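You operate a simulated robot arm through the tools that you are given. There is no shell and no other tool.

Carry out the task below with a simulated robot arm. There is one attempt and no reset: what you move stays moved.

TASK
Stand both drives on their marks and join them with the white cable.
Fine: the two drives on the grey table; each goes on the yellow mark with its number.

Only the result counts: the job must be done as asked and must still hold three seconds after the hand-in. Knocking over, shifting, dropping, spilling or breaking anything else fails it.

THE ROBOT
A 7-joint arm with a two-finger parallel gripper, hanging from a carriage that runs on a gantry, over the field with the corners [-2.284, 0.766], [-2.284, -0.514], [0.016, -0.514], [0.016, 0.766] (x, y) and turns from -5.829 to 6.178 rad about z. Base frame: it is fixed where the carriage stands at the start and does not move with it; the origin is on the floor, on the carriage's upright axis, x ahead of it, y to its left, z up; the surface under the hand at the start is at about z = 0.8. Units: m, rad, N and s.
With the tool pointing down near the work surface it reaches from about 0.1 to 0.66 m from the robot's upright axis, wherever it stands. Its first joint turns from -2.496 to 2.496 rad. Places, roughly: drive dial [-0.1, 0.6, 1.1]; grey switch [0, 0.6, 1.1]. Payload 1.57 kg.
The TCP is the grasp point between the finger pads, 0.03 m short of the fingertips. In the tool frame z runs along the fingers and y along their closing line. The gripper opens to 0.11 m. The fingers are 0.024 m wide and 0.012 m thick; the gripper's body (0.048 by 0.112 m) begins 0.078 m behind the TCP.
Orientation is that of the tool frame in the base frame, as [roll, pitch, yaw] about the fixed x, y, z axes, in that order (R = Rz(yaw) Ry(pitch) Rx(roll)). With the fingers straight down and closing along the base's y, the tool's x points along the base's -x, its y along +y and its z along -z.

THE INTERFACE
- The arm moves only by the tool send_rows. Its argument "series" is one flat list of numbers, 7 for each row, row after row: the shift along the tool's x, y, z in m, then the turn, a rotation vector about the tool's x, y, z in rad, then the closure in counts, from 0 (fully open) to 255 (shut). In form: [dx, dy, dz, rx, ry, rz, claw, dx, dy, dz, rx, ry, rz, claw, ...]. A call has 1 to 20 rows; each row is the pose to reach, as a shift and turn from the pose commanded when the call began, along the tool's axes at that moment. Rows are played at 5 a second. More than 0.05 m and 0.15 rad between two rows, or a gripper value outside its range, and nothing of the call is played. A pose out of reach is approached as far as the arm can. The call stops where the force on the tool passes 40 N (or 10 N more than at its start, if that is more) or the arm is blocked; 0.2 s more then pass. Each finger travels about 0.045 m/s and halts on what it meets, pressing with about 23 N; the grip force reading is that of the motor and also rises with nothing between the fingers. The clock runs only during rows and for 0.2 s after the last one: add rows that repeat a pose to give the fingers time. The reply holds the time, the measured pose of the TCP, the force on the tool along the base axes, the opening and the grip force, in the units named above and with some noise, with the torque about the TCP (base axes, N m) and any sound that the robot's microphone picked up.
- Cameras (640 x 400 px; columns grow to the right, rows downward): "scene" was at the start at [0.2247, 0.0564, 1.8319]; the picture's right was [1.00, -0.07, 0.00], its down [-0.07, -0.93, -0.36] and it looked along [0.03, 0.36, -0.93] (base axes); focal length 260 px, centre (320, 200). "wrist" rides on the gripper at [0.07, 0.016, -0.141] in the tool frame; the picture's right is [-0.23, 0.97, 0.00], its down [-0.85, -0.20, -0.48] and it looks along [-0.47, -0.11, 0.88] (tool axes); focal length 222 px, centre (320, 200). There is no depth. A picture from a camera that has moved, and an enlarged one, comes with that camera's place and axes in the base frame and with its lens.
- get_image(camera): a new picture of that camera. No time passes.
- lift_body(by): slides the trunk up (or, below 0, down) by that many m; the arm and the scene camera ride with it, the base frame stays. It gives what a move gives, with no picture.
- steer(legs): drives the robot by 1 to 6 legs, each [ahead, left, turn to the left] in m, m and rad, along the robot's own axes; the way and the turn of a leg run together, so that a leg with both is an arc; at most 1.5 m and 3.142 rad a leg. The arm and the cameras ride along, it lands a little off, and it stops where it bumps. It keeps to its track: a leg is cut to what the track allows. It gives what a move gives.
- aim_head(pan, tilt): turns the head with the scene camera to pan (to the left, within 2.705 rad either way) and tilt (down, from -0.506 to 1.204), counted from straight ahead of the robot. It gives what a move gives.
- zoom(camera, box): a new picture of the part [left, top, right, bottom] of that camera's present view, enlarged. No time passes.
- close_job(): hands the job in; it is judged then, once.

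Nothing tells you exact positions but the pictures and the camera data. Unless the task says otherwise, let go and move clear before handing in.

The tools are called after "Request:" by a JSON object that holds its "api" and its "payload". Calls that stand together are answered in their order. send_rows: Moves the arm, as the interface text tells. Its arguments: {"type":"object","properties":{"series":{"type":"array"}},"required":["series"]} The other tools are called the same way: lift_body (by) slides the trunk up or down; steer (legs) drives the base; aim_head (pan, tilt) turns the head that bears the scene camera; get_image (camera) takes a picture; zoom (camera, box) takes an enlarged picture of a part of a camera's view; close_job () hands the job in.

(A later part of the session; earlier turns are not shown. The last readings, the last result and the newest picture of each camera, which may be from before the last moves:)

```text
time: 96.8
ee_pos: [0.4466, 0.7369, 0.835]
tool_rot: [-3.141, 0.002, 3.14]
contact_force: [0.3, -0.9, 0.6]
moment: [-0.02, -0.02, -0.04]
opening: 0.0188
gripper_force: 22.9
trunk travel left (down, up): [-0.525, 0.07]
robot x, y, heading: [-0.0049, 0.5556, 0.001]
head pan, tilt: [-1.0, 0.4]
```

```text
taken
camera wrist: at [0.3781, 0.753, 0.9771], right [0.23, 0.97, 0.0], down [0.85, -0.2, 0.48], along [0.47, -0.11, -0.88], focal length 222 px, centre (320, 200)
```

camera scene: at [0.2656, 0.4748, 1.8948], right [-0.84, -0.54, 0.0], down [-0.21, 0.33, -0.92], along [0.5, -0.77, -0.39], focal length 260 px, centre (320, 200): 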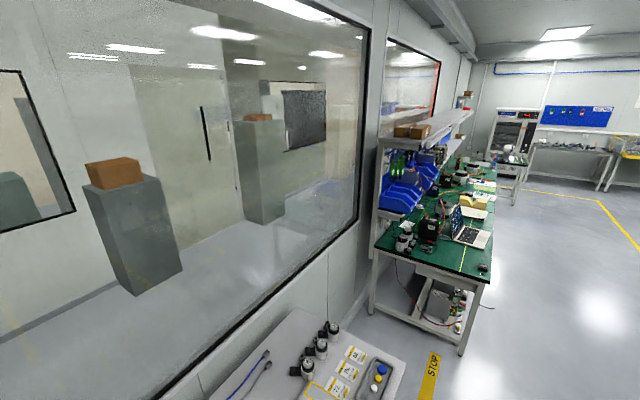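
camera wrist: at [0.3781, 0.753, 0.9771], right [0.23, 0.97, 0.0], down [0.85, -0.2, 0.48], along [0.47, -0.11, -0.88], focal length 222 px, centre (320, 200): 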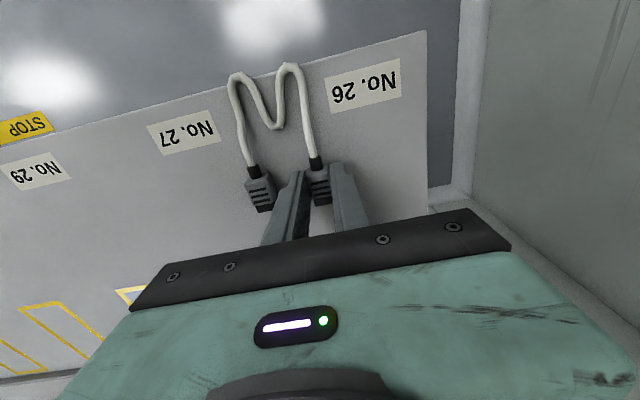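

About 2 mm above the table. Lowering the rest and opening slightly.

Request:
{"api": "send_rows", "payload": {"series": [0, 0, 0.0012, 0, 0, 0, 255, 0, 0, 0.0022, 0, 0, 0, 255, 0, 0, 0.0022, 0, 0, 0, 215, 0, 0, 0.0022, 0, 0, 0, 180, 0, 0, 0.0022, 0, 0, 0, 180, 0, 0, 0.0022, 0, 0, 0, 180]}}

Request:
{"api": "send_rows", "payload": {"series": [0, 0, -0.03, 0, 0, 0, 180, 0, 0, -0.07, 0, 0, 0, 180, 0.02, 0, -0.11, 0, 0, 0, 180, 0.05, 0, -0.15, 0, 0, 0, 180, 0.05, 0, -0.19, 0, 0, 0, 180, 0.05, 0, -0.22, 0, 0, 0, 180, 0.05, 0, -0.22, 0, 0, 0, 180]}}

Request:
{"api": "get_image", "payload": {"camera": "wrist"}}

```text
time: 98.2
ee_pos: [0.4479, 0.7368, 0.8331]
tool_rot: [-3.141, -0.002, 3.141]
contact_force: [0.6, 0.8, -0.1]
moment: [0.0, 0.01, 0.0]
opening: 0.0322
gripper_force: 0.1
trunk travel left (down, up): [-0.525, 0.07]
robot x, y, heading: [-0.0079, 0.5526, 0.003]
head pan, tilt: [-1.0, 0.4]
```

```text
time: 99.8
ee_pos: [0.4003, 0.7371, 1.0532]
tool_rot: [-3.14, 0.0, 3.141]
contact_force: [-0.2, -0.1, -0.2]
moment: [0.01, -0.01, 0.0]
opening: 0.0323
gripper_force: 0.0
trunk travel left (down, up): [-0.525, 0.07]
robot x, y, heading: [-0.002, 0.5492, 0.004]
head pan, tilt: [-1.0, 0.4]
```

```text
taken
camera wrist: at [0.3309, 0.7544, 1.1946], right [0.23, 0.97, 0.0], down [0.85, -0.2, 0.48], along [0.47, -0.11, -0.88], focal length 222 px, centre (320, 200)
```

wrist: 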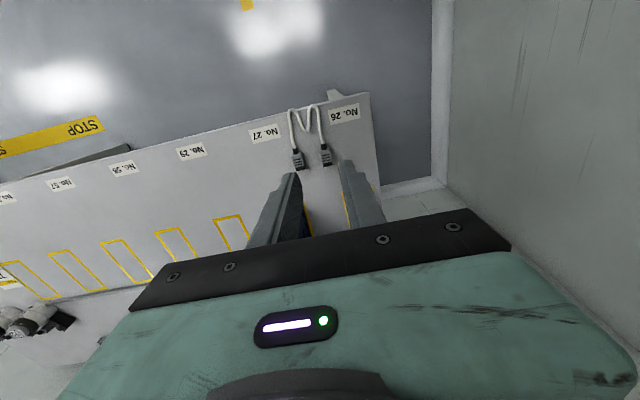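

Connector A is back on the table. Now I'll drive to the right end for a closer view of the linked drives on the green bench.

Request:
{"api": "steer", "payload": {"legs": [[-0.02, 0.0, 0.0], [0.0, -1.04, 0.0]]}}

Request:
{"api": "aim_head", "payload": {"pan": -1.0, "tilt": 0.4}}

Request:
{"api": "get_image", "payload": {"camera": "scene"}}

```text
time: 105.5
ee_pos: [0.388, -0.2943, 1.0526]
tool_rot: [-3.141, 0.001, -3.13]
contact_force: [-0.3, 0.1, -0.2]
moment: [0.0, -0.02, 0.01]
opening: 0.0322
gripper_force: 0.0
trunk travel left (down, up): [-0.525, 0.07]
robot x, y, heading: [-0.0127, -0.4878, 0.016]
head pan, tilt: [-1.0, 0.4]
```

```text
time: 106.1
ee_pos: [0.3891, -0.2946, 1.0531]
tool_rot: [3.141, 0.0, -3.13]
contact_force: [1.1, 0.9, -0.4]
moment: [0.0, 0.03, 0.02]
opening: 0.0323
gripper_force: 0.0
trunk travel left (down, up): [-0.525, 0.07]
robot x, y, heading: [-0.0126, -0.4853, 0.012]
head pan, tilt: [-1.0, 0.4]
```

```text
taken
camera scene: at [0.2577, -0.5585, 1.8948], right [-0.83, -0.56, 0.0], down [-0.22, 0.32, -0.92], along [0.51, -0.77, -0.39], focal length 260 px, centre (320, 200)
```

scene: 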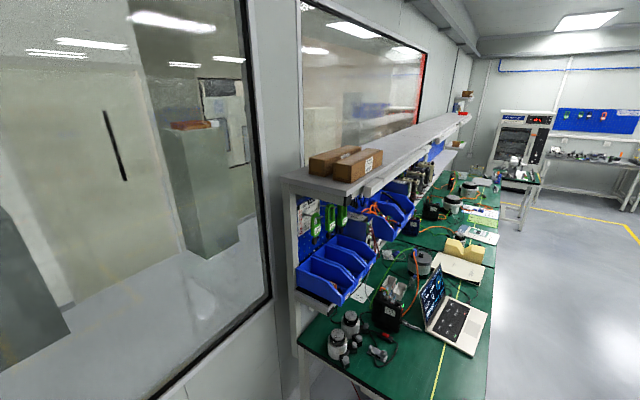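

Request:
{"api": "zoom", "payload": {"camera": "scene", "box": [385, 155, 445, 215]}}

Request:
{"api": "zoom", "payload": {"camera": "scene", "box": [400, 175, 430, 205]}}

Request:
{"api": "zoom", "payload": {"camera": "scene", "box": [370, 270, 430, 335]}}

```text
6.67 times, centred on (415, 185) of scene
camera zoom: at [0.2577, -0.5585, 1.8948], right [-0.83, -0.56, 0.0], down [-0.22, 0.32, -0.92], along [0.51, -0.77, -0.39], focal length 1734 px, centre (-313, 300)
```

zoom: 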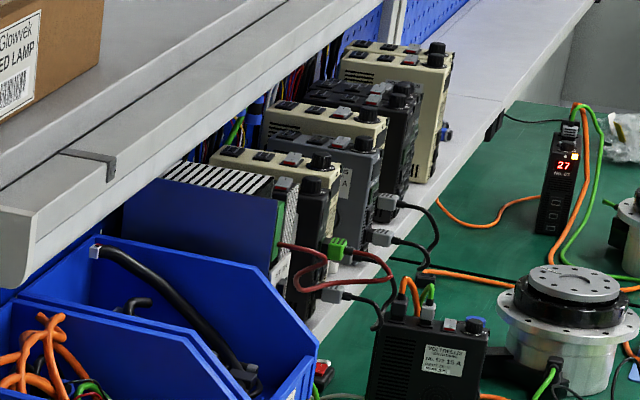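

```text
13.33 times, centred on (415, 190) of scene
camera zoom: at [0.2577, -0.5585, 1.8948], right [-0.83, -0.56, 0.0], down [-0.22, 0.32, -0.92], along [0.51, -0.77, -0.39], focal length 3469 px, centre (-947, 333)
```

zoom: 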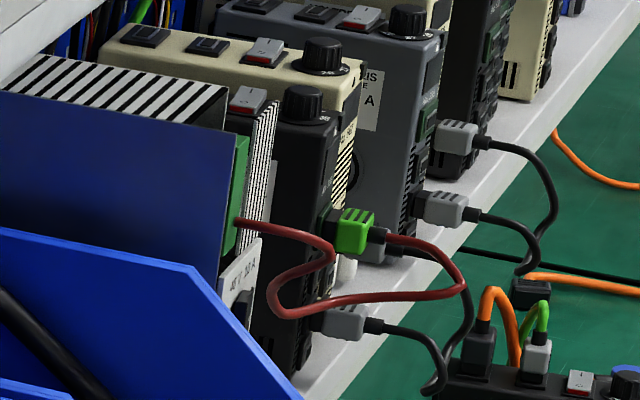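

```text
6.15 times, centred on (400, 302) of scene
camera zoom: at [0.2577, -0.5585, 1.8948], right [-0.83, -0.56, 0.0], down [-0.22, 0.32, -0.92], along [0.51, -0.77, -0.39], focal length 1601 px, centre (-172, -431)
```

zoom: 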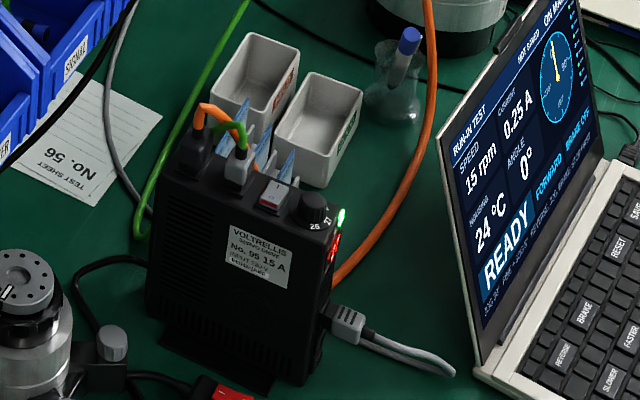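

The row shows short link cables joining neighbours, with one grey plug per drive low on the front. I'll zoom to the maximum to see which dark socket they occupy.

Request:
{"api": "zoom", "payload": {"camera": "scene", "box": [414, 170, 428, 188]}}

Request:
{"api": "zoom", "payload": {"camera": "scene", "box": [410, 180, 424, 198]}}

Request:
{"api": "zoom", "payload": {"camera": "scene", "box": [408, 188, 422, 206]}}

Request:
{"api": "zoom", "payload": {"camera": "scene", "box": [395, 295, 420, 330]}}

```text
16.00 times, centred on (421, 179) of scene
camera zoom: at [0.2577, -0.5585, 1.8948], right [-0.83, -0.56, 0.0], down [-0.22, 0.32, -0.92], along [0.51, -0.77, -0.39], focal length 4162 px, centre (-1296, 536)
```

zoom: 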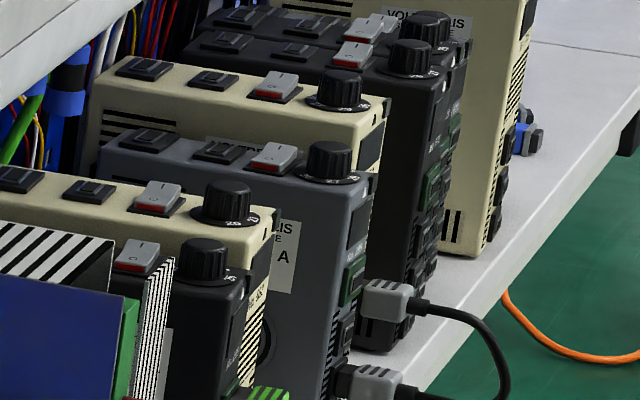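

```text
16.00 times, centred on (417, 189) of scene
camera zoom: at [0.2577, -0.5585, 1.8948], right [-0.83, -0.56, 0.0], down [-0.22, 0.32, -0.92], along [0.51, -0.77, -0.39], focal length 4162 px, centre (-1232, 376)
```

zoom: 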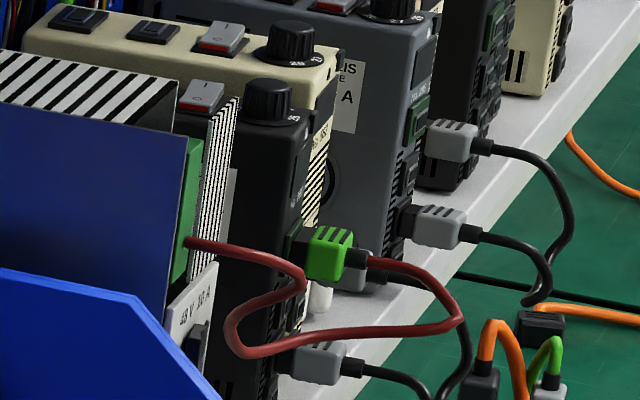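

```text
16.00 times, centred on (415, 197) of scene
camera zoom: at [0.2577, -0.5585, 1.8948], right [-0.83, -0.56, 0.0], down [-0.22, 0.32, -0.92], along [0.51, -0.77, -0.39], focal length 4162 px, centre (-1200, 248)
```

zoom: 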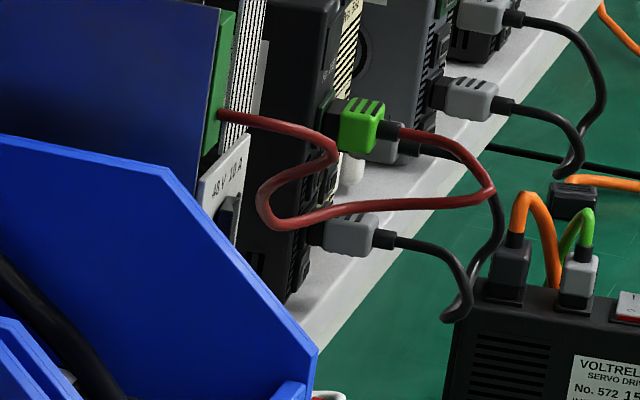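

```text
11.43 times, centred on (408, 312) of scene
camera zoom: at [0.2577, -0.5585, 1.8948], right [-0.83, -0.56, 0.0], down [-0.22, 0.32, -0.92], along [0.51, -0.77, -0.39], focal length 2973 px, centre (-680, -1086)
```

zoom: 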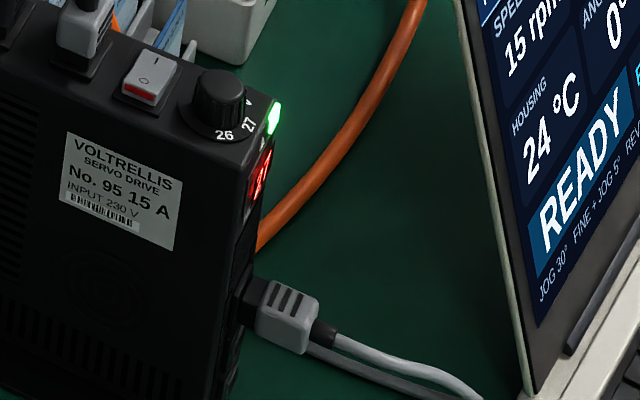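

Link plugs appear to sit in the middle dark socket, but I want certainty. I'll take full-frame maximum zooms centred on these plugs.

Request:
{"api": "zoom", "payload": {"camera": "scene", "box": [400, 172, 440, 197]}}

Request:
{"api": "zoom", "payload": {"camera": "scene", "box": [395, 180, 435, 205]}}

Request:
{"api": "zoom", "payload": {"camera": "scene", "box": [380, 305, 420, 330]}}

```text
16.00 times, centred on (420, 184) of scene
camera zoom: at [0.2577, -0.5585, 1.8948], right [-0.83, -0.56, 0.0], down [-0.22, 0.32, -0.92], along [0.51, -0.77, -0.39], focal length 4162 px, centre (-1280, 448)
```

zoom: 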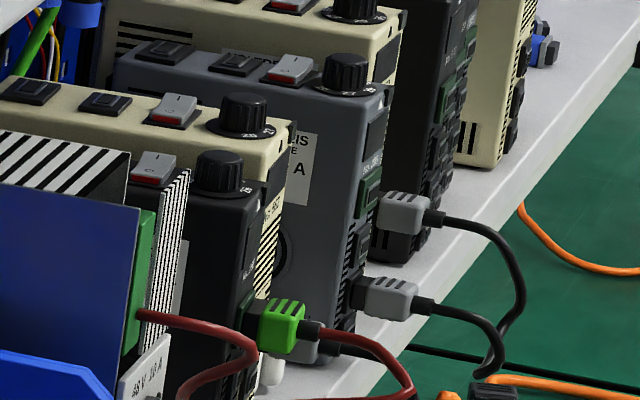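

```text
16.00 times, centred on (415, 192) of scene
camera zoom: at [0.2577, -0.5585, 1.8948], right [-0.83, -0.56, 0.0], down [-0.22, 0.32, -0.92], along [0.51, -0.77, -0.39], focal length 4162 px, centre (-1200, 320)
```

zoom: 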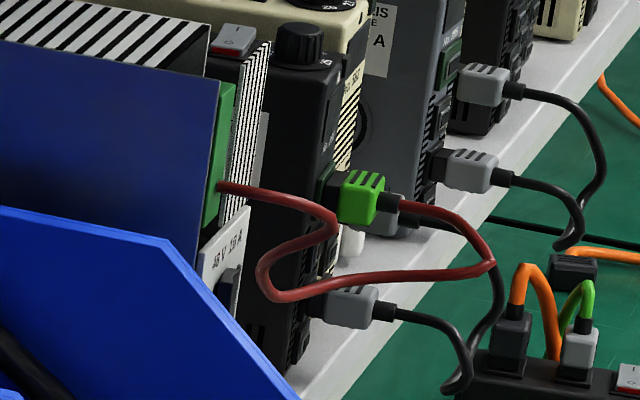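

```text
16.00 times, centred on (400, 318) of scene
camera zoom: at [0.2577, -0.5585, 1.8948], right [-0.83, -0.56, 0.0], down [-0.22, 0.32, -0.92], along [0.51, -0.77, -0.39], focal length 4162 px, centre (-960, -1680)
```

zoom: 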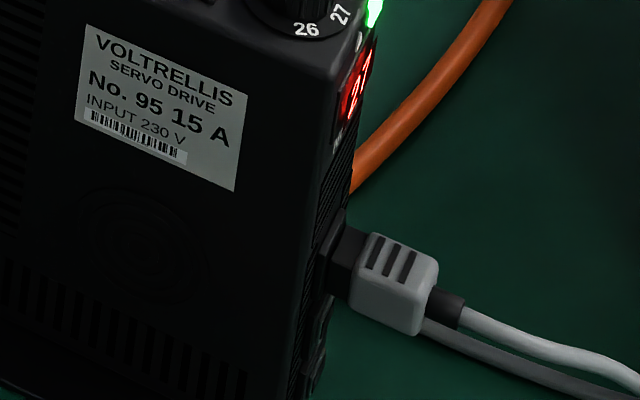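

Now it is clear: neighbouring drives are linked via the middle of the three dark front sockets (green is power, and the top dark one goes to the PC). That socket's centre is about 40 mm above the table. I'll drive back to the cable.

Request:
{"api": "steer", "payload": {"legs": [[0.0, 0.0, -0.012], [0.01, 1.035, 0.0]]}}

Request:
{"api": "get_image", "payload": {"camera": "wrist"}}

Request:
{"api": "aim_head", "payload": {"pan": -0.2, "tilt": 1.0}}

Request:
{"api": "get_image", "payload": {"camera": "scene"}}

```text
time: 111.7
ee_pos: [0.3868, 0.7358, 1.0525]
tool_rot: [-3.141, 0.0, -3.129]
contact_force: [-1.0, 0.3, -1.0]
moment: [0.03, 0.01, 0.03]
opening: 0.0321
gripper_force: 0.1
trunk travel left (down, up): [-0.525, 0.07]
robot x, y, heading: [-0.0158, 0.5422, 0.019]
head pan, tilt: [-1.0, 0.4]
```

```text
taken
camera wrist: at [0.3168, 0.7515, 1.1945], right [0.21, 0.98, 0.0], down [0.86, -0.19, 0.48], along [0.47, -0.1, -0.88], focal length 222 px, centre (320, 200)
```

wrist: 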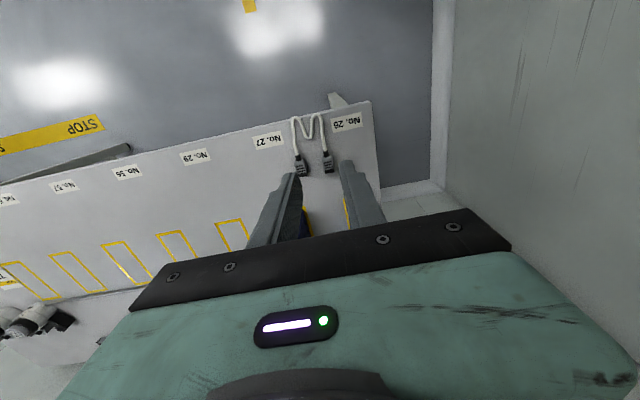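

```text
time: 112.9
ee_pos: [0.3863, 0.7364, 1.0538]
tool_rot: [3.141, 0.001, -3.128]
contact_force: [-1.1, 0.1, -1.1]
moment: [0.04, -0.03, 0.0]
opening: 0.0324
gripper_force: 0.0
trunk travel left (down, up): [-0.525, 0.07]
robot x, y, heading: [-0.0175, 0.5445, 0.021]
head pan, tilt: [-0.201, 1.0]
```

```text
taken
camera scene: at [0.2727, 0.5352, 1.8446], right [-0.18, -0.98, 0.0], down [-0.83, 0.15, -0.54], along [0.53, -0.1, -0.84], focal length 260 px, centre (320, 200)
```

scene: 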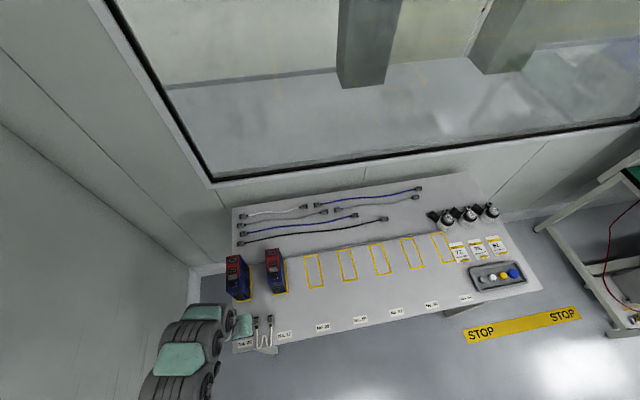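

Back at the cable; the hand is yawed by 0.013 rad. I'll check the drives' placement and the connectors' positions.

Request:
{"api": "zoom", "payload": {"camera": "scene", "box": [215, 245, 305, 310]}}

Request:
{"api": "zoom", "payload": {"camera": "wrist", "box": [280, 100, 350, 190]}}

```text
6.15 times, centred on (260, 278) of scene
camera zoom: at [0.2727, 0.5352, 1.8446], right [-0.18, -0.98, 0.0], down [-0.83, 0.15, -0.54], along [0.53, -0.1, -0.84], focal length 1601 px, centre (689, -277)
```

zoom: 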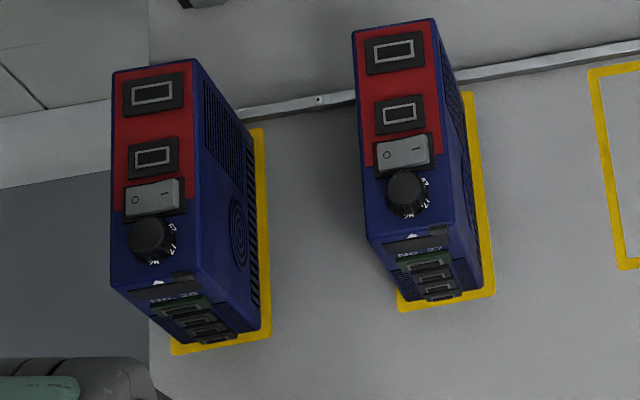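

```text
4.44 times, centred on (315, 145) of wrist
camera zoom: at [0.3168, 0.7515, 1.1945], right [0.21, 0.98, 0.0], down [0.86, -0.19, 0.48], along [0.47, -0.1, -0.88], focal length 987 px, centre (342, 444)
```

zoom: 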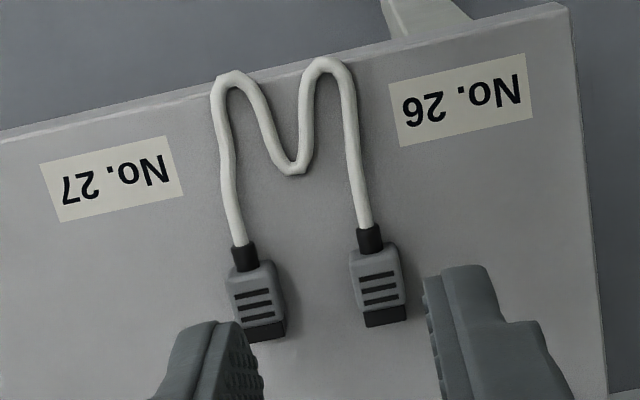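

Connector A is at y≈0.737 with its tip at x≈0.467. Moving above it with the yaw corrected.

Request:
{"api": "send_rows", "payload": {"series": [-0.02, 0.0007, 0.04, 0, 0, 0.013, 180, -0.04, 0.0007, 0.08, 0, 0, 0.013, 180, -0.0587, 0.0007, 0.12, 0, 0, 0.013, 180, -0.0587, 0.0007, 0.16, 0, 0, 0.013, 180, -0.0587, 0.0007, 0.195, 0, 0, 0.013, 180, -0.0587, 0.0007, 0.195, 0, 0, 0.013, 180]}}

Request:
{"api": "zoom", "payload": {"camera": "wrist", "box": [240, 90, 400, 240]}}

```text
time: 114.3
ee_pos: [0.4451, 0.7372, 0.8571]
tool_rot: [-3.14, 0.002, -3.141]
contact_force: [-0.2, 0.2, 0.0]
moment: [0.01, 0.04, 0.03]
opening: 0.0323
gripper_force: 0.0
trunk travel left (down, up): [-0.525, 0.07]
robot x, y, heading: [-0.017, 0.5439, 0.021]
head pan, tilt: [-0.201, 1.0]
```

```text
2.67 times, centred on (320, 165) of wrist
camera zoom: at [0.3765, 0.754, 0.9986], right [0.23, 0.97, 0.0], down [0.85, -0.2, 0.48], along [0.47, -0.11, -0.88], focal length 592 px, centre (320, 293)
```

zoom: 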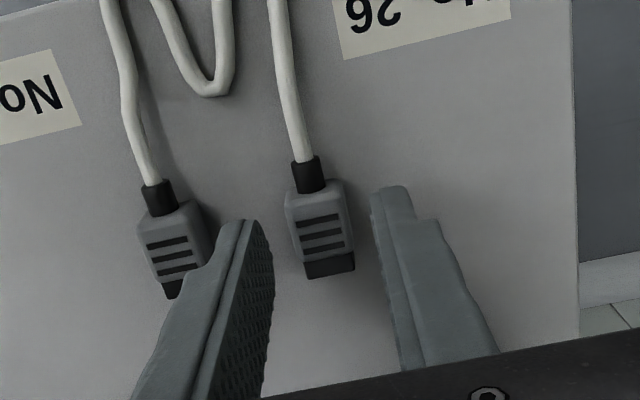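

Well centred. Descending and closing on A.

Request:
{"api": "send_rows", "payload": {"series": [0, 0, 0.012, 0, 0, 0, 180, 0, 0, 0.0238, 0, 0, 0, 180, 0, 0, 0.0238, 0, 0, 0, 195, 0, 0, 0.0238, 0, 0, 0, 210, 0, 0, 0.0238, 0, 0, 0, 225, 0, 0, 0.0238, 0, 0, 0, 255, 0, 0, 0.0238, 0, 0, 0, 255, 0, 0, 0.0238, 0, 0, 0, 255]}}

Request:
{"api": "zoom", "payload": {"camera": "wrist", "box": [240, 90, 400, 240]}}

```text
time: 116.1
ee_pos: [0.4466, 0.7362, 0.8335]
tool_rot: [3.141, -0.001, 3.142]
contact_force: [0.2, -0.6, 0.5]
moment: [0.0, 0.0, -0.01]
opening: 0.0185
gripper_force: 22.9
trunk travel left (down, up): [-0.525, 0.07]
robot x, y, heading: [-0.0181, 0.5412, 0.014]
head pan, tilt: [-0.201, 1.0]
```

```text
2.67 times, centred on (320, 165) of wrist
camera zoom: at [0.3768, 0.754, 0.9751], right [0.23, 0.97, 0.0], down [0.85, -0.2, 0.48], along [0.47, -0.11, -0.88], focal length 592 px, centre (320, 293)
```

zoom: 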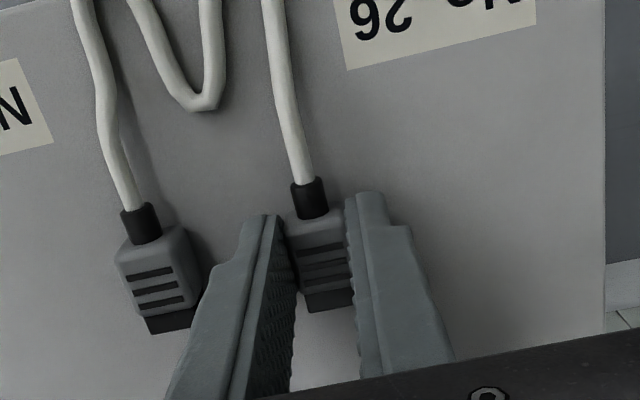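

A is gripped, but at the middle socket's height the gripper body would pass within millimetres of the drive's front edge. I'll regrasp with the tool leaning back 0.2 rad for more clearance.

Request:
{"api": "send_rows", "payload": {"series": [0, 0, 0, 0, 0, 0, 215, 0, 0, 0, 0, 0, 0, 180, 0, 0, 0, 0, 0, 0, 180, 0.0025, 0, -0.001, 0, -0.1, 0, 180, 0.005, 0, -0.001, 0, -0.2, 0, 180, 0.005, 0, -0.001, 0, -0.2, 0, 180]}}

Request:
{"api": "zoom", "payload": {"camera": "wrist", "box": [240, 90, 400, 240]}}

```text
time: 117.5
ee_pos: [0.4409, 0.7366, 0.8356]
tool_rot: [-3.141, 0.2, -3.14]
contact_force: [0.7, 1.1, -0.1]
moment: [0.01, -0.03, -0.03]
opening: 0.0324
gripper_force: 0.1
trunk travel left (down, up): [-0.525, 0.07]
robot x, y, heading: [-0.0145, 0.5459, 0.017]
head pan, tilt: [-0.201, 1.0]
```

```text
2.67 times, centred on (320, 165) of wrist
camera zoom: at [0.3439, 0.7537, 0.9596], right [0.22, 0.97, 0.04], down [0.74, -0.2, 0.64], along [0.63, -0.11, -0.77], focal length 592 px, centre (320, 293)
```

zoom: 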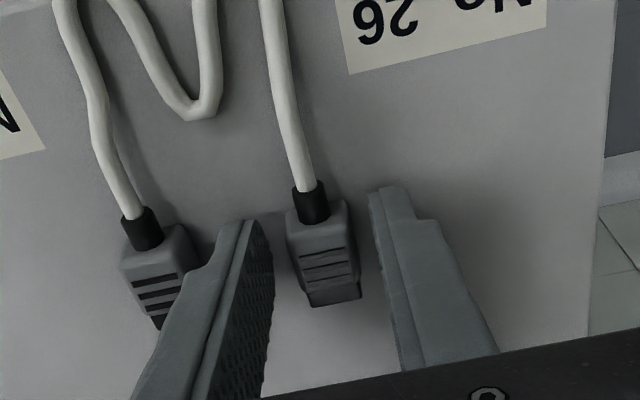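

Good posture. Closing on A again.

Request:
{"api": "send_rows", "payload": {"series": [0.0002, 0, 0.001, 0, 0, 0, 180, 0.0002, 0, 0.001, 0, 0, 0, 200, 0.0002, 0, 0.001, 0, 0, 0, 220, 0.0002, 0, 0.001, 0, 0, 0, 255, 0.0002, 0, 0.001, 0, 0, 0, 255, 0.0002, 0, 0.001, 0, 0, 0, 255]}}

Request:
{"api": "zoom", "payload": {"camera": "wrist", "box": [240, 90, 400, 240]}}

```text
time: 118.9
ee_pos: [0.4404, 0.7373, 0.8338]
tool_rot: [3.141, 0.201, -3.141]
contact_force: [0.2, -0.4, -0.1]
moment: [0.02, 0.0, 0.01]
opening: 0.0187
gripper_force: 22.6
trunk travel left (down, up): [-0.525, 0.07]
robot x, y, heading: [-0.0155, 0.5446, 0.018]
head pan, tilt: [-0.201, 1.0]
```

```text
2.67 times, centred on (320, 165) of wrist
camera zoom: at [0.3443, 0.7537, 0.9586], right [0.22, 0.97, 0.04], down [0.74, -0.2, 0.64], along [0.63, -0.11, -0.77], focal length 592 px, centre (320, 293)
```

zoom: 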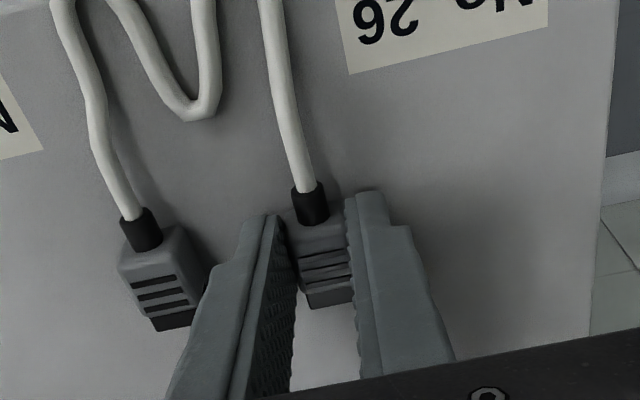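

Gripped. Now lifting 32 mm and moving in front of drive 26's middle dark socket, leaving about a 1 cm gap.

Request:
{"api": "send_rows", "payload": {"series": [-0.0032, 0, -0.0157, 0, 0, 0, 255, -0.0064, 0, -0.0314, 0, 0, 0, 255, -0.016, 0.015, -0.0294, 0, 0, 0, 255, -0.026, 0.03, -0.0274, 0, 0, 0, 255, -0.0456, 0.045, -0.0235, 0, 0, 0, 255, -0.0635, 0.045, -0.0198, 0, 0, 0, 255, -0.0635, 0.045, -0.0198, 0, 0, 0, 255]}}

Request:
{"api": "get_image", "payload": {"camera": "wrist"}}

Request:
{"api": "zoom", "payload": {"camera": "wrist", "box": [300, 160, 350, 220]}}

```text
time: 120.5
ee_pos: [0.4987, 0.7829, 0.8677]
tool_rot: [3.14, 0.2, 3.141]
contact_force: [-0.3, -0.6, -1.3]
moment: [0.02, 0.0, -0.02]
opening: 0.0187
gripper_force: 23.2
trunk travel left (down, up): [-0.525, 0.07]
robot x, y, heading: [-0.0153, 0.5433, 0.021]
head pan, tilt: [-0.201, 1.0]
```

```text
taken
camera wrist: at [0.4026, 0.7982, 0.9925], right [0.22, 0.97, 0.04], down [0.74, -0.2, 0.64], along [0.63, -0.11, -0.77], focal length 222 px, centre (320, 200)
```

wrist: 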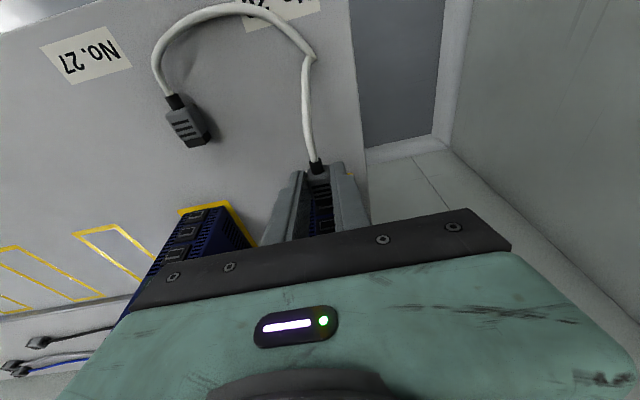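

```text
6.67 times, centred on (325, 190) of wrist
camera zoom: at [0.4026, 0.7982, 0.9925], right [0.22, 0.97, 0.04], down [0.74, -0.2, 0.64], along [0.63, -0.11, -0.77], focal length 1481 px, centre (287, 267)
```

zoom: 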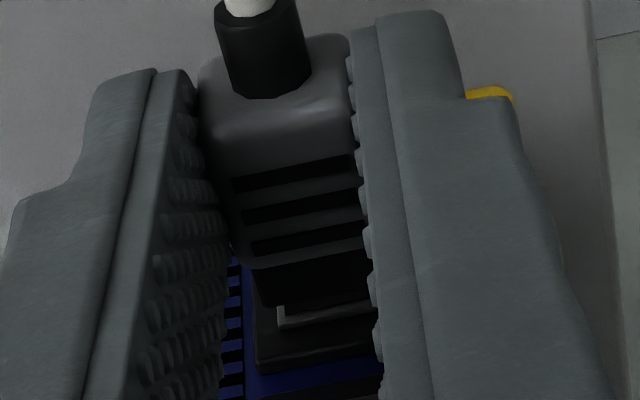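

Request:
{"api": "zoom", "payload": {"camera": "wrist", "box": [308, 184, 340, 224]}}

Request:
{"api": "zoom", "payload": {"camera": "wrist", "box": [160, 195, 260, 270]}}

```text
10.00 times, centred on (324, 204) of wrist
camera zoom: at [0.4026, 0.7982, 0.9925], right [0.22, 0.97, 0.04], down [0.74, -0.2, 0.64], along [0.63, -0.11, -0.77], focal length 2221 px, centre (280, 160)
```

zoom: 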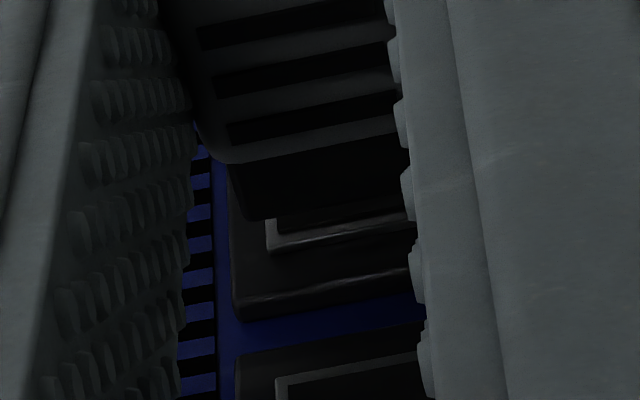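

```text
5.33 times, centred on (210, 232) of wrist
camera zoom: at [0.4026, 0.7982, 0.9925], right [0.22, 0.97, 0.04], down [0.74, -0.2, 0.64], along [0.63, -0.11, -0.77], focal length 1185 px, centre (907, 27)
```

zoom: 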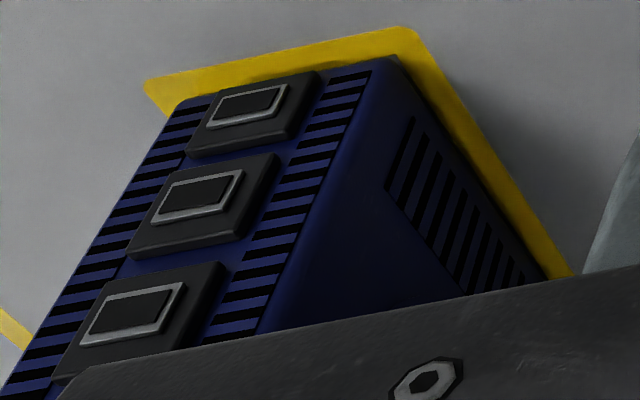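

The tip is about 0.5 mm off in y and about 2.6 mm too high. I'll correct and close most of the gap.

Request:
{"api": "send_rows", "payload": {"series": [0.0005, -0.0004, 0.0026, 0, 0, 0, 255, -0.0034, -0.0004, 0.0034, 0, 0, 0, 255, -0.0054, -0.0004, 0.0038, 0, 0, 0, 255, -0.0054, -0.0004, 0.0038, 0, 0, 0, 255]}}

Request:
{"api": "zoom", "payload": {"camera": "wrist", "box": [308, 184, 340, 224]}}

```text
time: 121.5
ee_pos: [0.5037, 0.7817, 0.866]
tool_rot: [3.141, 0.201, -3.141]
contact_force: [-0.4, -0.3, 0.1]
moment: [-0.03, -0.03, -0.02]
opening: 0.0185
gripper_force: 23.1
trunk travel left (down, up): [-0.525, 0.07]
robot x, y, heading: [-0.0166, 0.5443, 0.013]
head pan, tilt: [-0.201, 1.0]
```

```text
10.00 times, centred on (324, 204) of wrist
camera zoom: at [0.4083, 0.7984, 0.9902], right [0.22, 0.97, 0.04], down [0.74, -0.2, 0.64], along [0.63, -0.11, -0.77], focal length 2221 px, centre (280, 160)
```

zoom: 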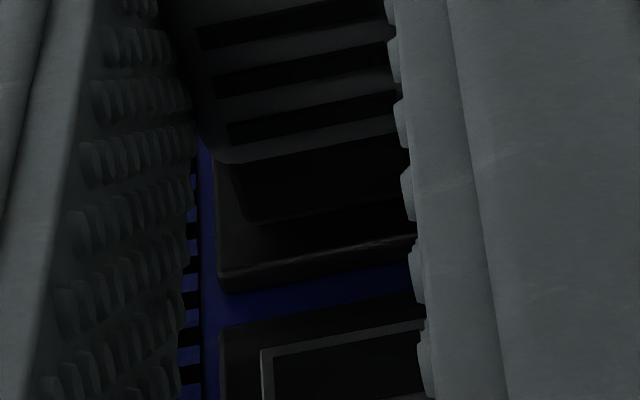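

Height is now aligned within about a millimetre; gap about 3–4 mm. I'll shift y by −0.6 mm and creep forward.

Request:
{"api": "send_rows", "payload": {"series": [-0.001, -0.0006, 0.0002, 0, 0, 0, 255, -0.002, -0.0006, 0.0004, 0, 0, 0, 255, -0.002, -0.0006, 0.0004, 0, 0, 0, 255]}}

Request:
{"api": "zoom", "payload": {"camera": "wrist", "box": [308, 184, 340, 224]}}

```text
time: 122.3
ee_pos: [0.5058, 0.7802, 0.8646]
tool_rot: [-3.141, 0.203, 3.142]
contact_force: [-0.5, -0.3, -0.6]
moment: [0.01, 0.03, 0.0]
opening: 0.0185
gripper_force: 23.3
trunk travel left (down, up): [-0.525, 0.07]
robot x, y, heading: [-0.0175, 0.5421, 0.015]
head pan, tilt: [-0.201, 1.0]
```

```text
10.00 times, centred on (324, 204) of wrist
camera zoom: at [0.4102, 0.7978, 0.9894], right [0.22, 0.97, 0.04], down [0.74, -0.2, 0.64], along [0.63, -0.11, -0.77], focal length 2221 px, centre (280, 160)
```

zoom: 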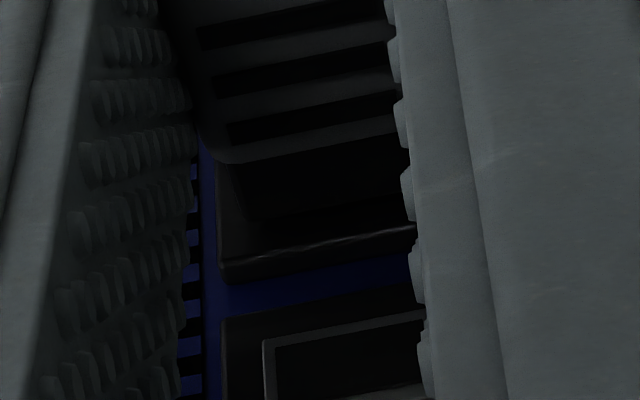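

Request:
{"api": "send_rows", "payload": {"series": [-0.0005, 0, 0.0001, 0, 0, 0, 255, -0.001, 0, 0.0, 0, 0, 0, 255, -0.001, 0, 0.0, 0, 0, 0, 255]}}

Request:
{"api": "zoom", "payload": {"camera": "wrist", "box": [308, 184, 340, 224]}}

```text
time: 123.1
ee_pos: [0.5065, 0.7809, 0.8648]
tool_rot: [-3.14, 0.2, 3.14]
contact_force: [-0.1, -0.1, -0.5]
moment: [0.02, 0.04, 0.02]
opening: 0.0186
gripper_force: 23.2
trunk travel left (down, up): [-0.525, 0.07]
robot x, y, heading: [-0.0179, 0.5476, 0.016]
head pan, tilt: [-0.201, 1.0]
```

```text
10.00 times, centred on (324, 204) of wrist
camera zoom: at [0.4111, 0.7976, 0.9891], right [0.22, 0.97, 0.04], down [0.74, -0.2, 0.64], along [0.63, -0.11, -0.77], focal length 2221 px, centre (280, 160)
```

zoom: 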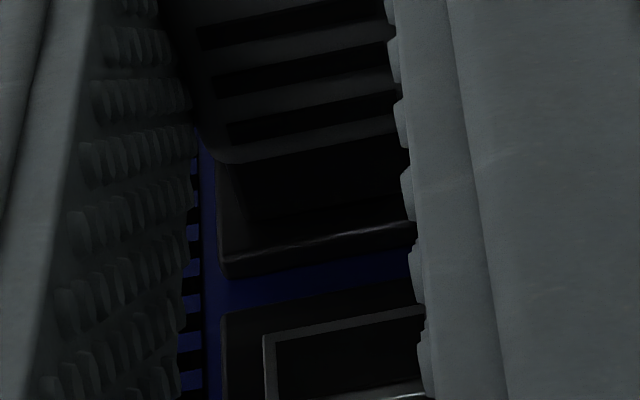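

Height sagged by about 1 mm, so I'll raise it 1.2 mm and advance another half millimetre.

Request:
{"api": "send_rows", "payload": {"series": [-0.0002, 0, -0.0012, 0, 0, 0, 255, -0.0007, 0, -0.0011, 0, 0, 0, 255, -0.0007, 0, -0.0011, 0, 0, 0, 255]}}

Request:
{"api": "zoom", "payload": {"camera": "wrist", "box": [308, 184, 340, 224]}}

```text
time: 123.9
ee_pos: [0.5077, 0.7798, 0.8655]
tool_rot: [3.142, 0.198, -3.142]
contact_force: [-6.4, -0.8, 6.6]
moment: [-0.04, -0.02, -0.05]
opening: 0.0187
gripper_force: 23.7
trunk travel left (down, up): [-0.525, 0.07]
robot x, y, heading: [-0.0182, 0.5408, 0.012]
head pan, tilt: [-0.201, 1.0]
```

```text
10.00 times, centred on (324, 204) of wrist
camera zoom: at [0.4116, 0.7975, 0.99], right [0.22, 0.97, 0.04], down [0.74, -0.2, 0.64], along [0.63, -0.11, -0.77], focal length 2221 px, centre (280, 160)
```

zoom: 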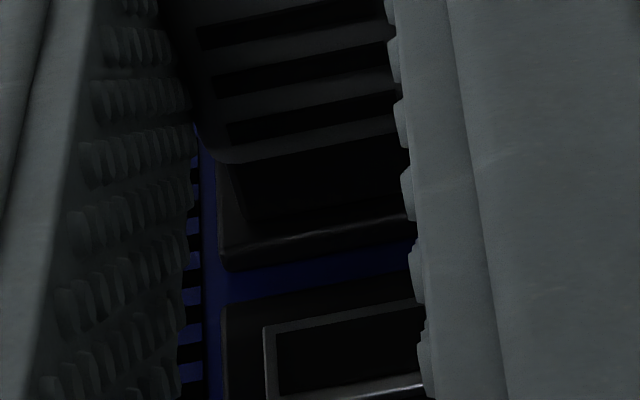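

There's a sudden force of about 6 N back and up, quite unlike plain contact. I'll hold still to see whether it persists.

Request:
{"api": "send_rows", "payload": {"series": [0, 0, 0, 0, 0, 0, 255, 0, 0, 0, 0, 0, 0, 255]}}

Request:
{"api": "get_image", "payload": {"camera": "wrist"}}

Request:
{"api": "zoom", "payload": {"camera": "wrist", "box": [300, 160, 350, 220]}}

Request:
{"api": "zoom", "payload": {"camera": "scene", "box": [200, 245, 290, 330]}}

```text
time: 124.5
ee_pos: [0.5074, 0.7805, 0.8645]
tool_rot: [-3.141, 0.2, 3.141]
contact_force: [-5.3, -0.8, 5.7]
moment: [-0.04, 0.0, -0.01]
opening: 0.0184
gripper_force: 22.7
trunk travel left (down, up): [-0.525, 0.07]
robot x, y, heading: [-0.0158, 0.5461, 0.018]
head pan, tilt: [-0.201, 1.0]
```

```text
taken
camera wrist: at [0.4117, 0.7976, 0.9899], right [0.22, 0.97, 0.04], down [0.74, -0.2, 0.64], along [0.63, -0.11, -0.77], focal length 222 px, centre (320, 200)
```

wrist: 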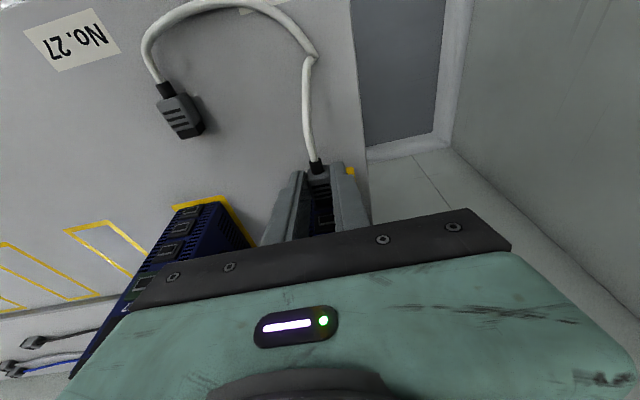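

```text
6.67 times, centred on (325, 190) of wrist
camera zoom: at [0.4117, 0.7976, 0.9899], right [0.22, 0.97, 0.04], down [0.74, -0.2, 0.64], along [0.63, -0.11, -0.77], focal length 1481 px, centre (287, 267)
```

zoom: 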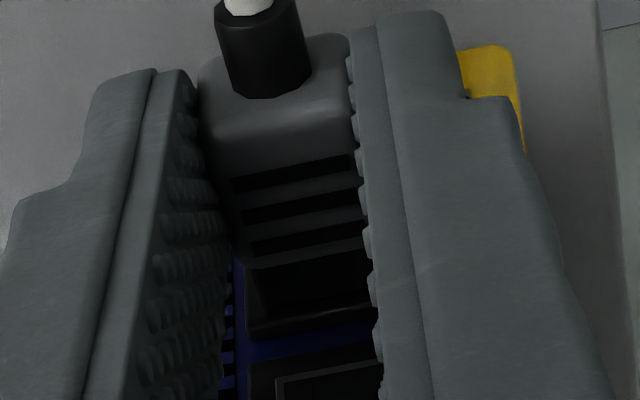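

```text
4.71 times, centred on (245, 288) of scene
camera zoom: at [0.2724, 0.5353, 1.8444], right [-0.18, -0.98, 0.0], down [-0.83, 0.15, -0.54], along [0.53, -0.1, -0.84], focal length 1224 px, centre (673, -212)
```

zoom: 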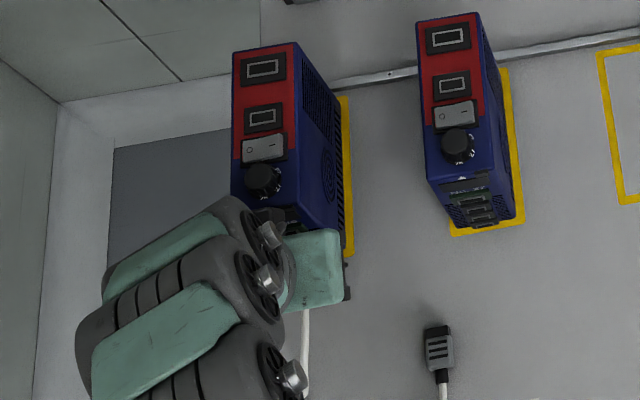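

The torque shows that the force acts right at the tip, at 45° (back and up): the tip's lower edge is on a lead-in chamfer. The tip needs to go slightly higher, so I'll raise it 0.8 mm.

Request:
{"api": "send_rows", "payload": {"series": [-0.0001, 0, -0.0004, 0, 0, 0, 255, -0.0002, 0, -0.0008, 0, 0, 0, 255, -0.0002, 0, -0.0008, 0, 0, 0, 255]}}

```text
time: 125.3
ee_pos: [0.5077, 0.7804, 0.8658]
tool_rot: [-3.14, 0.2, 3.141]
contact_force: [0.0, 0.0, -7.3]
moment: [0.0, 0.41, 0.03]
opening: 0.0184
gripper_force: 23.2
trunk travel left (down, up): [-0.525, 0.07]
robot x, y, heading: [-0.0137, 0.5436, 0.015]
head pan, tilt: [-0.201, 1.0]
```

Now the tool carries weight and a moment, as if the plug has caught in the drive. I'll lower 0.4 mm to relieve it and look.

Request:
{"api": "send_rows", "payload": {"series": [0.0001, 0, 0.0004, 0, 0, 0, 255, 0.0001, 0, 0.0004, 0, 0, 0, 255]}}

Request:
{"api": "zoom", "payload": {"camera": "wrist", "box": [308, 184, 340, 224]}}

Request:
{"api": "zoom", "payload": {"camera": "wrist", "box": [300, 160, 350, 220]}}

```text
time: 125.9
ee_pos: [0.5075, 0.7809, 0.8652]
tool_rot: [3.14, 0.202, -3.14]
contact_force: [-0.5, -0.7, -3.3]
moment: [-0.02, 0.07, -0.03]
opening: 0.0187
gripper_force: 22.8
trunk travel left (down, up): [-0.525, 0.07]
robot x, y, heading: [-0.0171, 0.54, 0.021]
head pan, tilt: [-0.201, 1.0]
```

```text
10.00 times, centred on (324, 204) of wrist
camera zoom: at [0.4118, 0.7975, 0.99], right [0.22, 0.97, 0.04], down [0.74, -0.2, 0.64], along [0.63, -0.11, -0.77], focal length 2221 px, centre (280, 160)
```

zoom: 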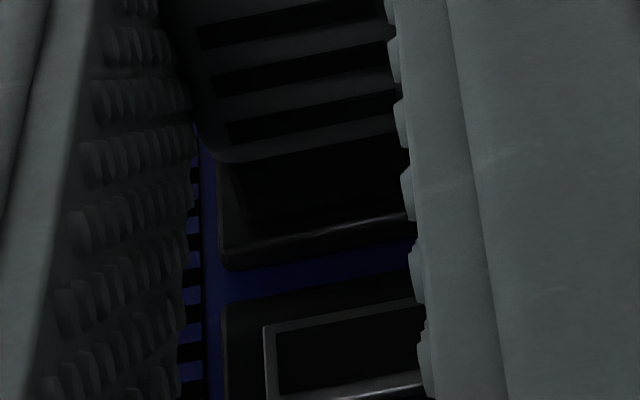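

```text
6.67 times, centred on (325, 190) of wrist
camera zoom: at [0.4118, 0.7975, 0.99], right [0.22, 0.97, 0.04], down [0.74, -0.2, 0.64], along [0.63, -0.11, -0.77], focal length 1481 px, centre (287, 267)
```

zoom: 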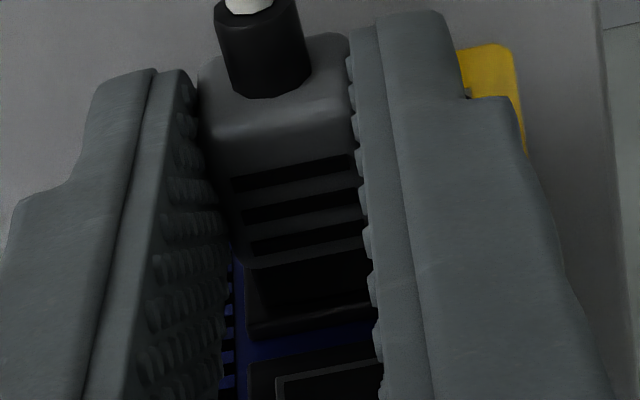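

Forces nearly relaxed. To test whether it's latched, I'll pull back gently by about 0.8 mm and read the force.

Request:
{"api": "send_rows", "payload": {"series": [0.0004, 0, 0.0001, 0, 0, 0, 255, 0.0008, 0, 0.0001, 0, 0, 0, 255, 0.0008, 0, 0.0001, 0, 0, 0, 255]}}

Request:
{"api": "zoom", "payload": {"camera": "wrist", "box": [308, 184, 340, 224]}}

```text
time: 126.7
ee_pos: [0.5069, 0.7819, 0.8654]
tool_rot: [-3.141, 0.202, 3.141]
contact_force: [2.6, 0.0, -2.2]
moment: [-0.02, 0.04, -0.09]
opening: 0.0188
gripper_force: 23.0
trunk travel left (down, up): [-0.525, 0.07]
robot x, y, heading: [-0.0166, 0.5428, 0.018]
head pan, tilt: [-0.201, 1.0]
```

```text
10.00 times, centred on (324, 204) of wrist
camera zoom: at [0.4115, 0.7978, 0.9899], right [0.22, 0.97, 0.04], down [0.74, -0.2, 0.64], along [0.63, -0.11, -0.77], focal length 2221 px, centre (280, 160)
```

zoom: 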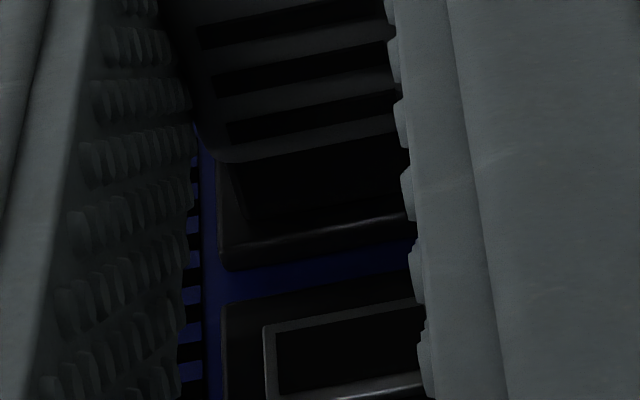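

Pulling back gives +2.6 N and the plug doesn't come out: it is latched in drive 26. I'll return to neutral and release the gripper.

Request:
{"api": "send_rows", "payload": {"series": [-0.0007, 0, 0, 0, 0, 0, 255, -0.0007, 0, 0.0003, 0, 0, 0, 255, -0.0007, 0, 0.0003, 0, 0, 0, 255]}}

```text
time: 127.5
ee_pos: [0.5065, 0.7811, 0.8653]
tool_rot: [3.14, 0.202, -3.141]
contact_force: [-3.7, -1.2, 5.9]
moment: [-0.05, -0.12, -0.06]
opening: 0.0186
gripper_force: 23.2
trunk travel left (down, up): [-0.525, 0.07]
robot x, y, heading: [-0.0154, 0.5412, 0.021]
head pan, tilt: [-0.201, 1.0]
```

Request:
{"api": "send_rows", "payload": {"series": [0.0003, 0, -0.0002, 0, 0, 0, 255, 0.0003, 0, -0.0002, 0, 0, 0, 255]}}

```text
time: 128.1
ee_pos: [0.5072, 0.781, 0.8658]
tool_rot: [-3.141, 0.201, -3.142]
contact_force: [1.7, 0.3, -3.5]
moment: [-0.02, 0.04, -0.02]
opening: 0.0186
gripper_force: 23.0
trunk travel left (down, up): [-0.525, 0.07]
robot x, y, heading: [-0.0182, 0.5431, 0.018]
head pan, tilt: [-0.201, 1.0]
```

Forces are small. Opening the fingers slowly.

Request:
{"api": "send_rows", "payload": {"series": [0, 0, 0, 0, 0, 0, 230, 0, 0, 0, 0, 0, 0, 205, 0, 0, 0, 0, 0, 0, 180, 0, 0, 0, 0, 0, 0, 165, 0, 0, 0, 0, 0, 0, 165]}}

Request:
{"api": "zoom", "payload": {"camera": "wrist", "box": [280, 140, 370, 240]}}

```text
time: 129.3
ee_pos: [0.508, 0.7808, 0.8657]
tool_rot: [3.141, 0.201, 3.142]
contact_force: [0.3, 0.6, 0.4]
moment: [-0.01, 0.01, -0.02]
opening: 0.039
gripper_force: 0.1
trunk travel left (down, up): [-0.525, 0.07]
robot x, y, heading: [-0.0173, 0.541, 0.019]
head pan, tilt: [-0.201, 1.0]
```

```text
4.00 times, centred on (325, 190) of wrist
camera zoom: at [0.4113, 0.798, 0.9902], right [0.22, 0.97, 0.04], down [0.74, -0.2, 0.64], along [0.63, -0.11, -0.77], focal length 888 px, centre (300, 240)
```

zoom: 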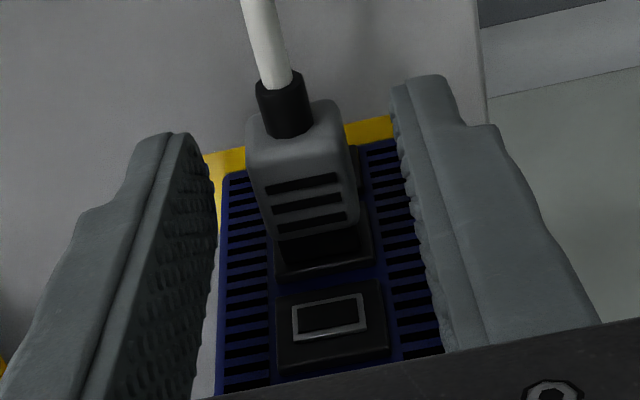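

The plug stays seated in the middle dark socket of drive 26 on its own. Now I'll retreat upward with the fingers straddling the cable, then find connector B.

Request:
{"api": "send_rows", "payload": {"series": [0.0038, 0, -0.0314, 0, 0, 0, 165, 0.0155, 0, -0.07, 0, 0, 0, 165, 0.03, 0, -0.108, 0, 0, 0, 165, 0.045, 0, -0.145, 0, 0, 0, 165, 0.055, 0, -0.165, 0, 0, 0, 165, 0.055, 0, -0.165, 0, 0, 0, 165]}}

Request:
{"api": "get_image", "payload": {"camera": "wrist"}}

Request:
{"api": "get_image", "payload": {"camera": "scene"}}

```text
time: 130.7
ee_pos: [0.4217, 0.7794, 1.0155]
tool_rot: [3.141, 0.198, -3.141]
contact_force: [0.1, -0.2, -0.6]
moment: [0.01, -0.02, 0.0]
opening: 0.0388
gripper_force: 0.1
trunk travel left (down, up): [-0.525, 0.07]
robot x, y, heading: [-0.0181, 0.5394, 0.018]
head pan, tilt: [-0.201, 1.0]
```

```text
taken
camera wrist: at [0.3248, 0.7969, 1.141], right [0.22, 0.97, 0.04], down [0.74, -0.2, 0.64], along [0.63, -0.11, -0.77], focal length 222 px, centre (320, 200)
```

wrist: 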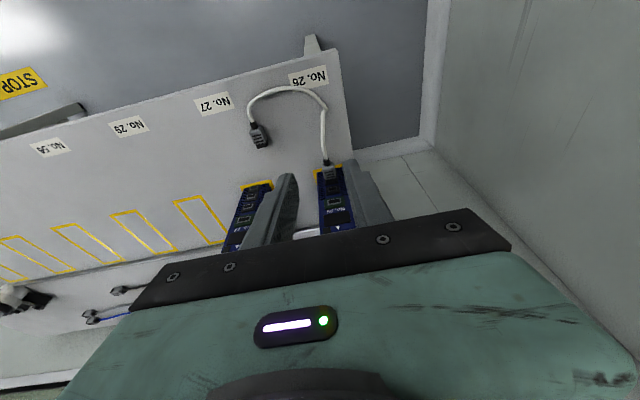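

```text
taken
camera scene: at [0.2726, 0.5353, 1.8445], right [-0.18, -0.98, 0.0], down [-0.83, 0.15, -0.54], along [0.53, -0.1, -0.84], focal length 260 px, centre (320, 200)
```

scene: 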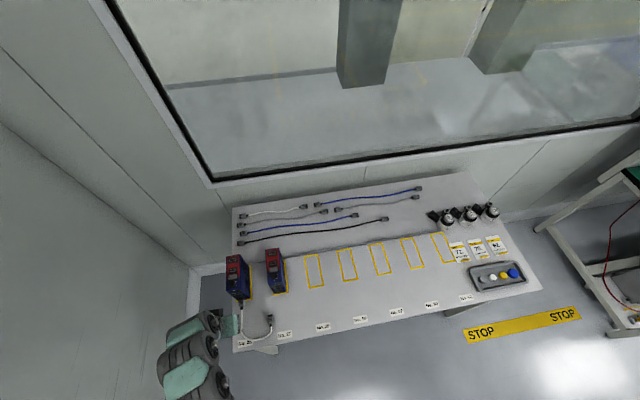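

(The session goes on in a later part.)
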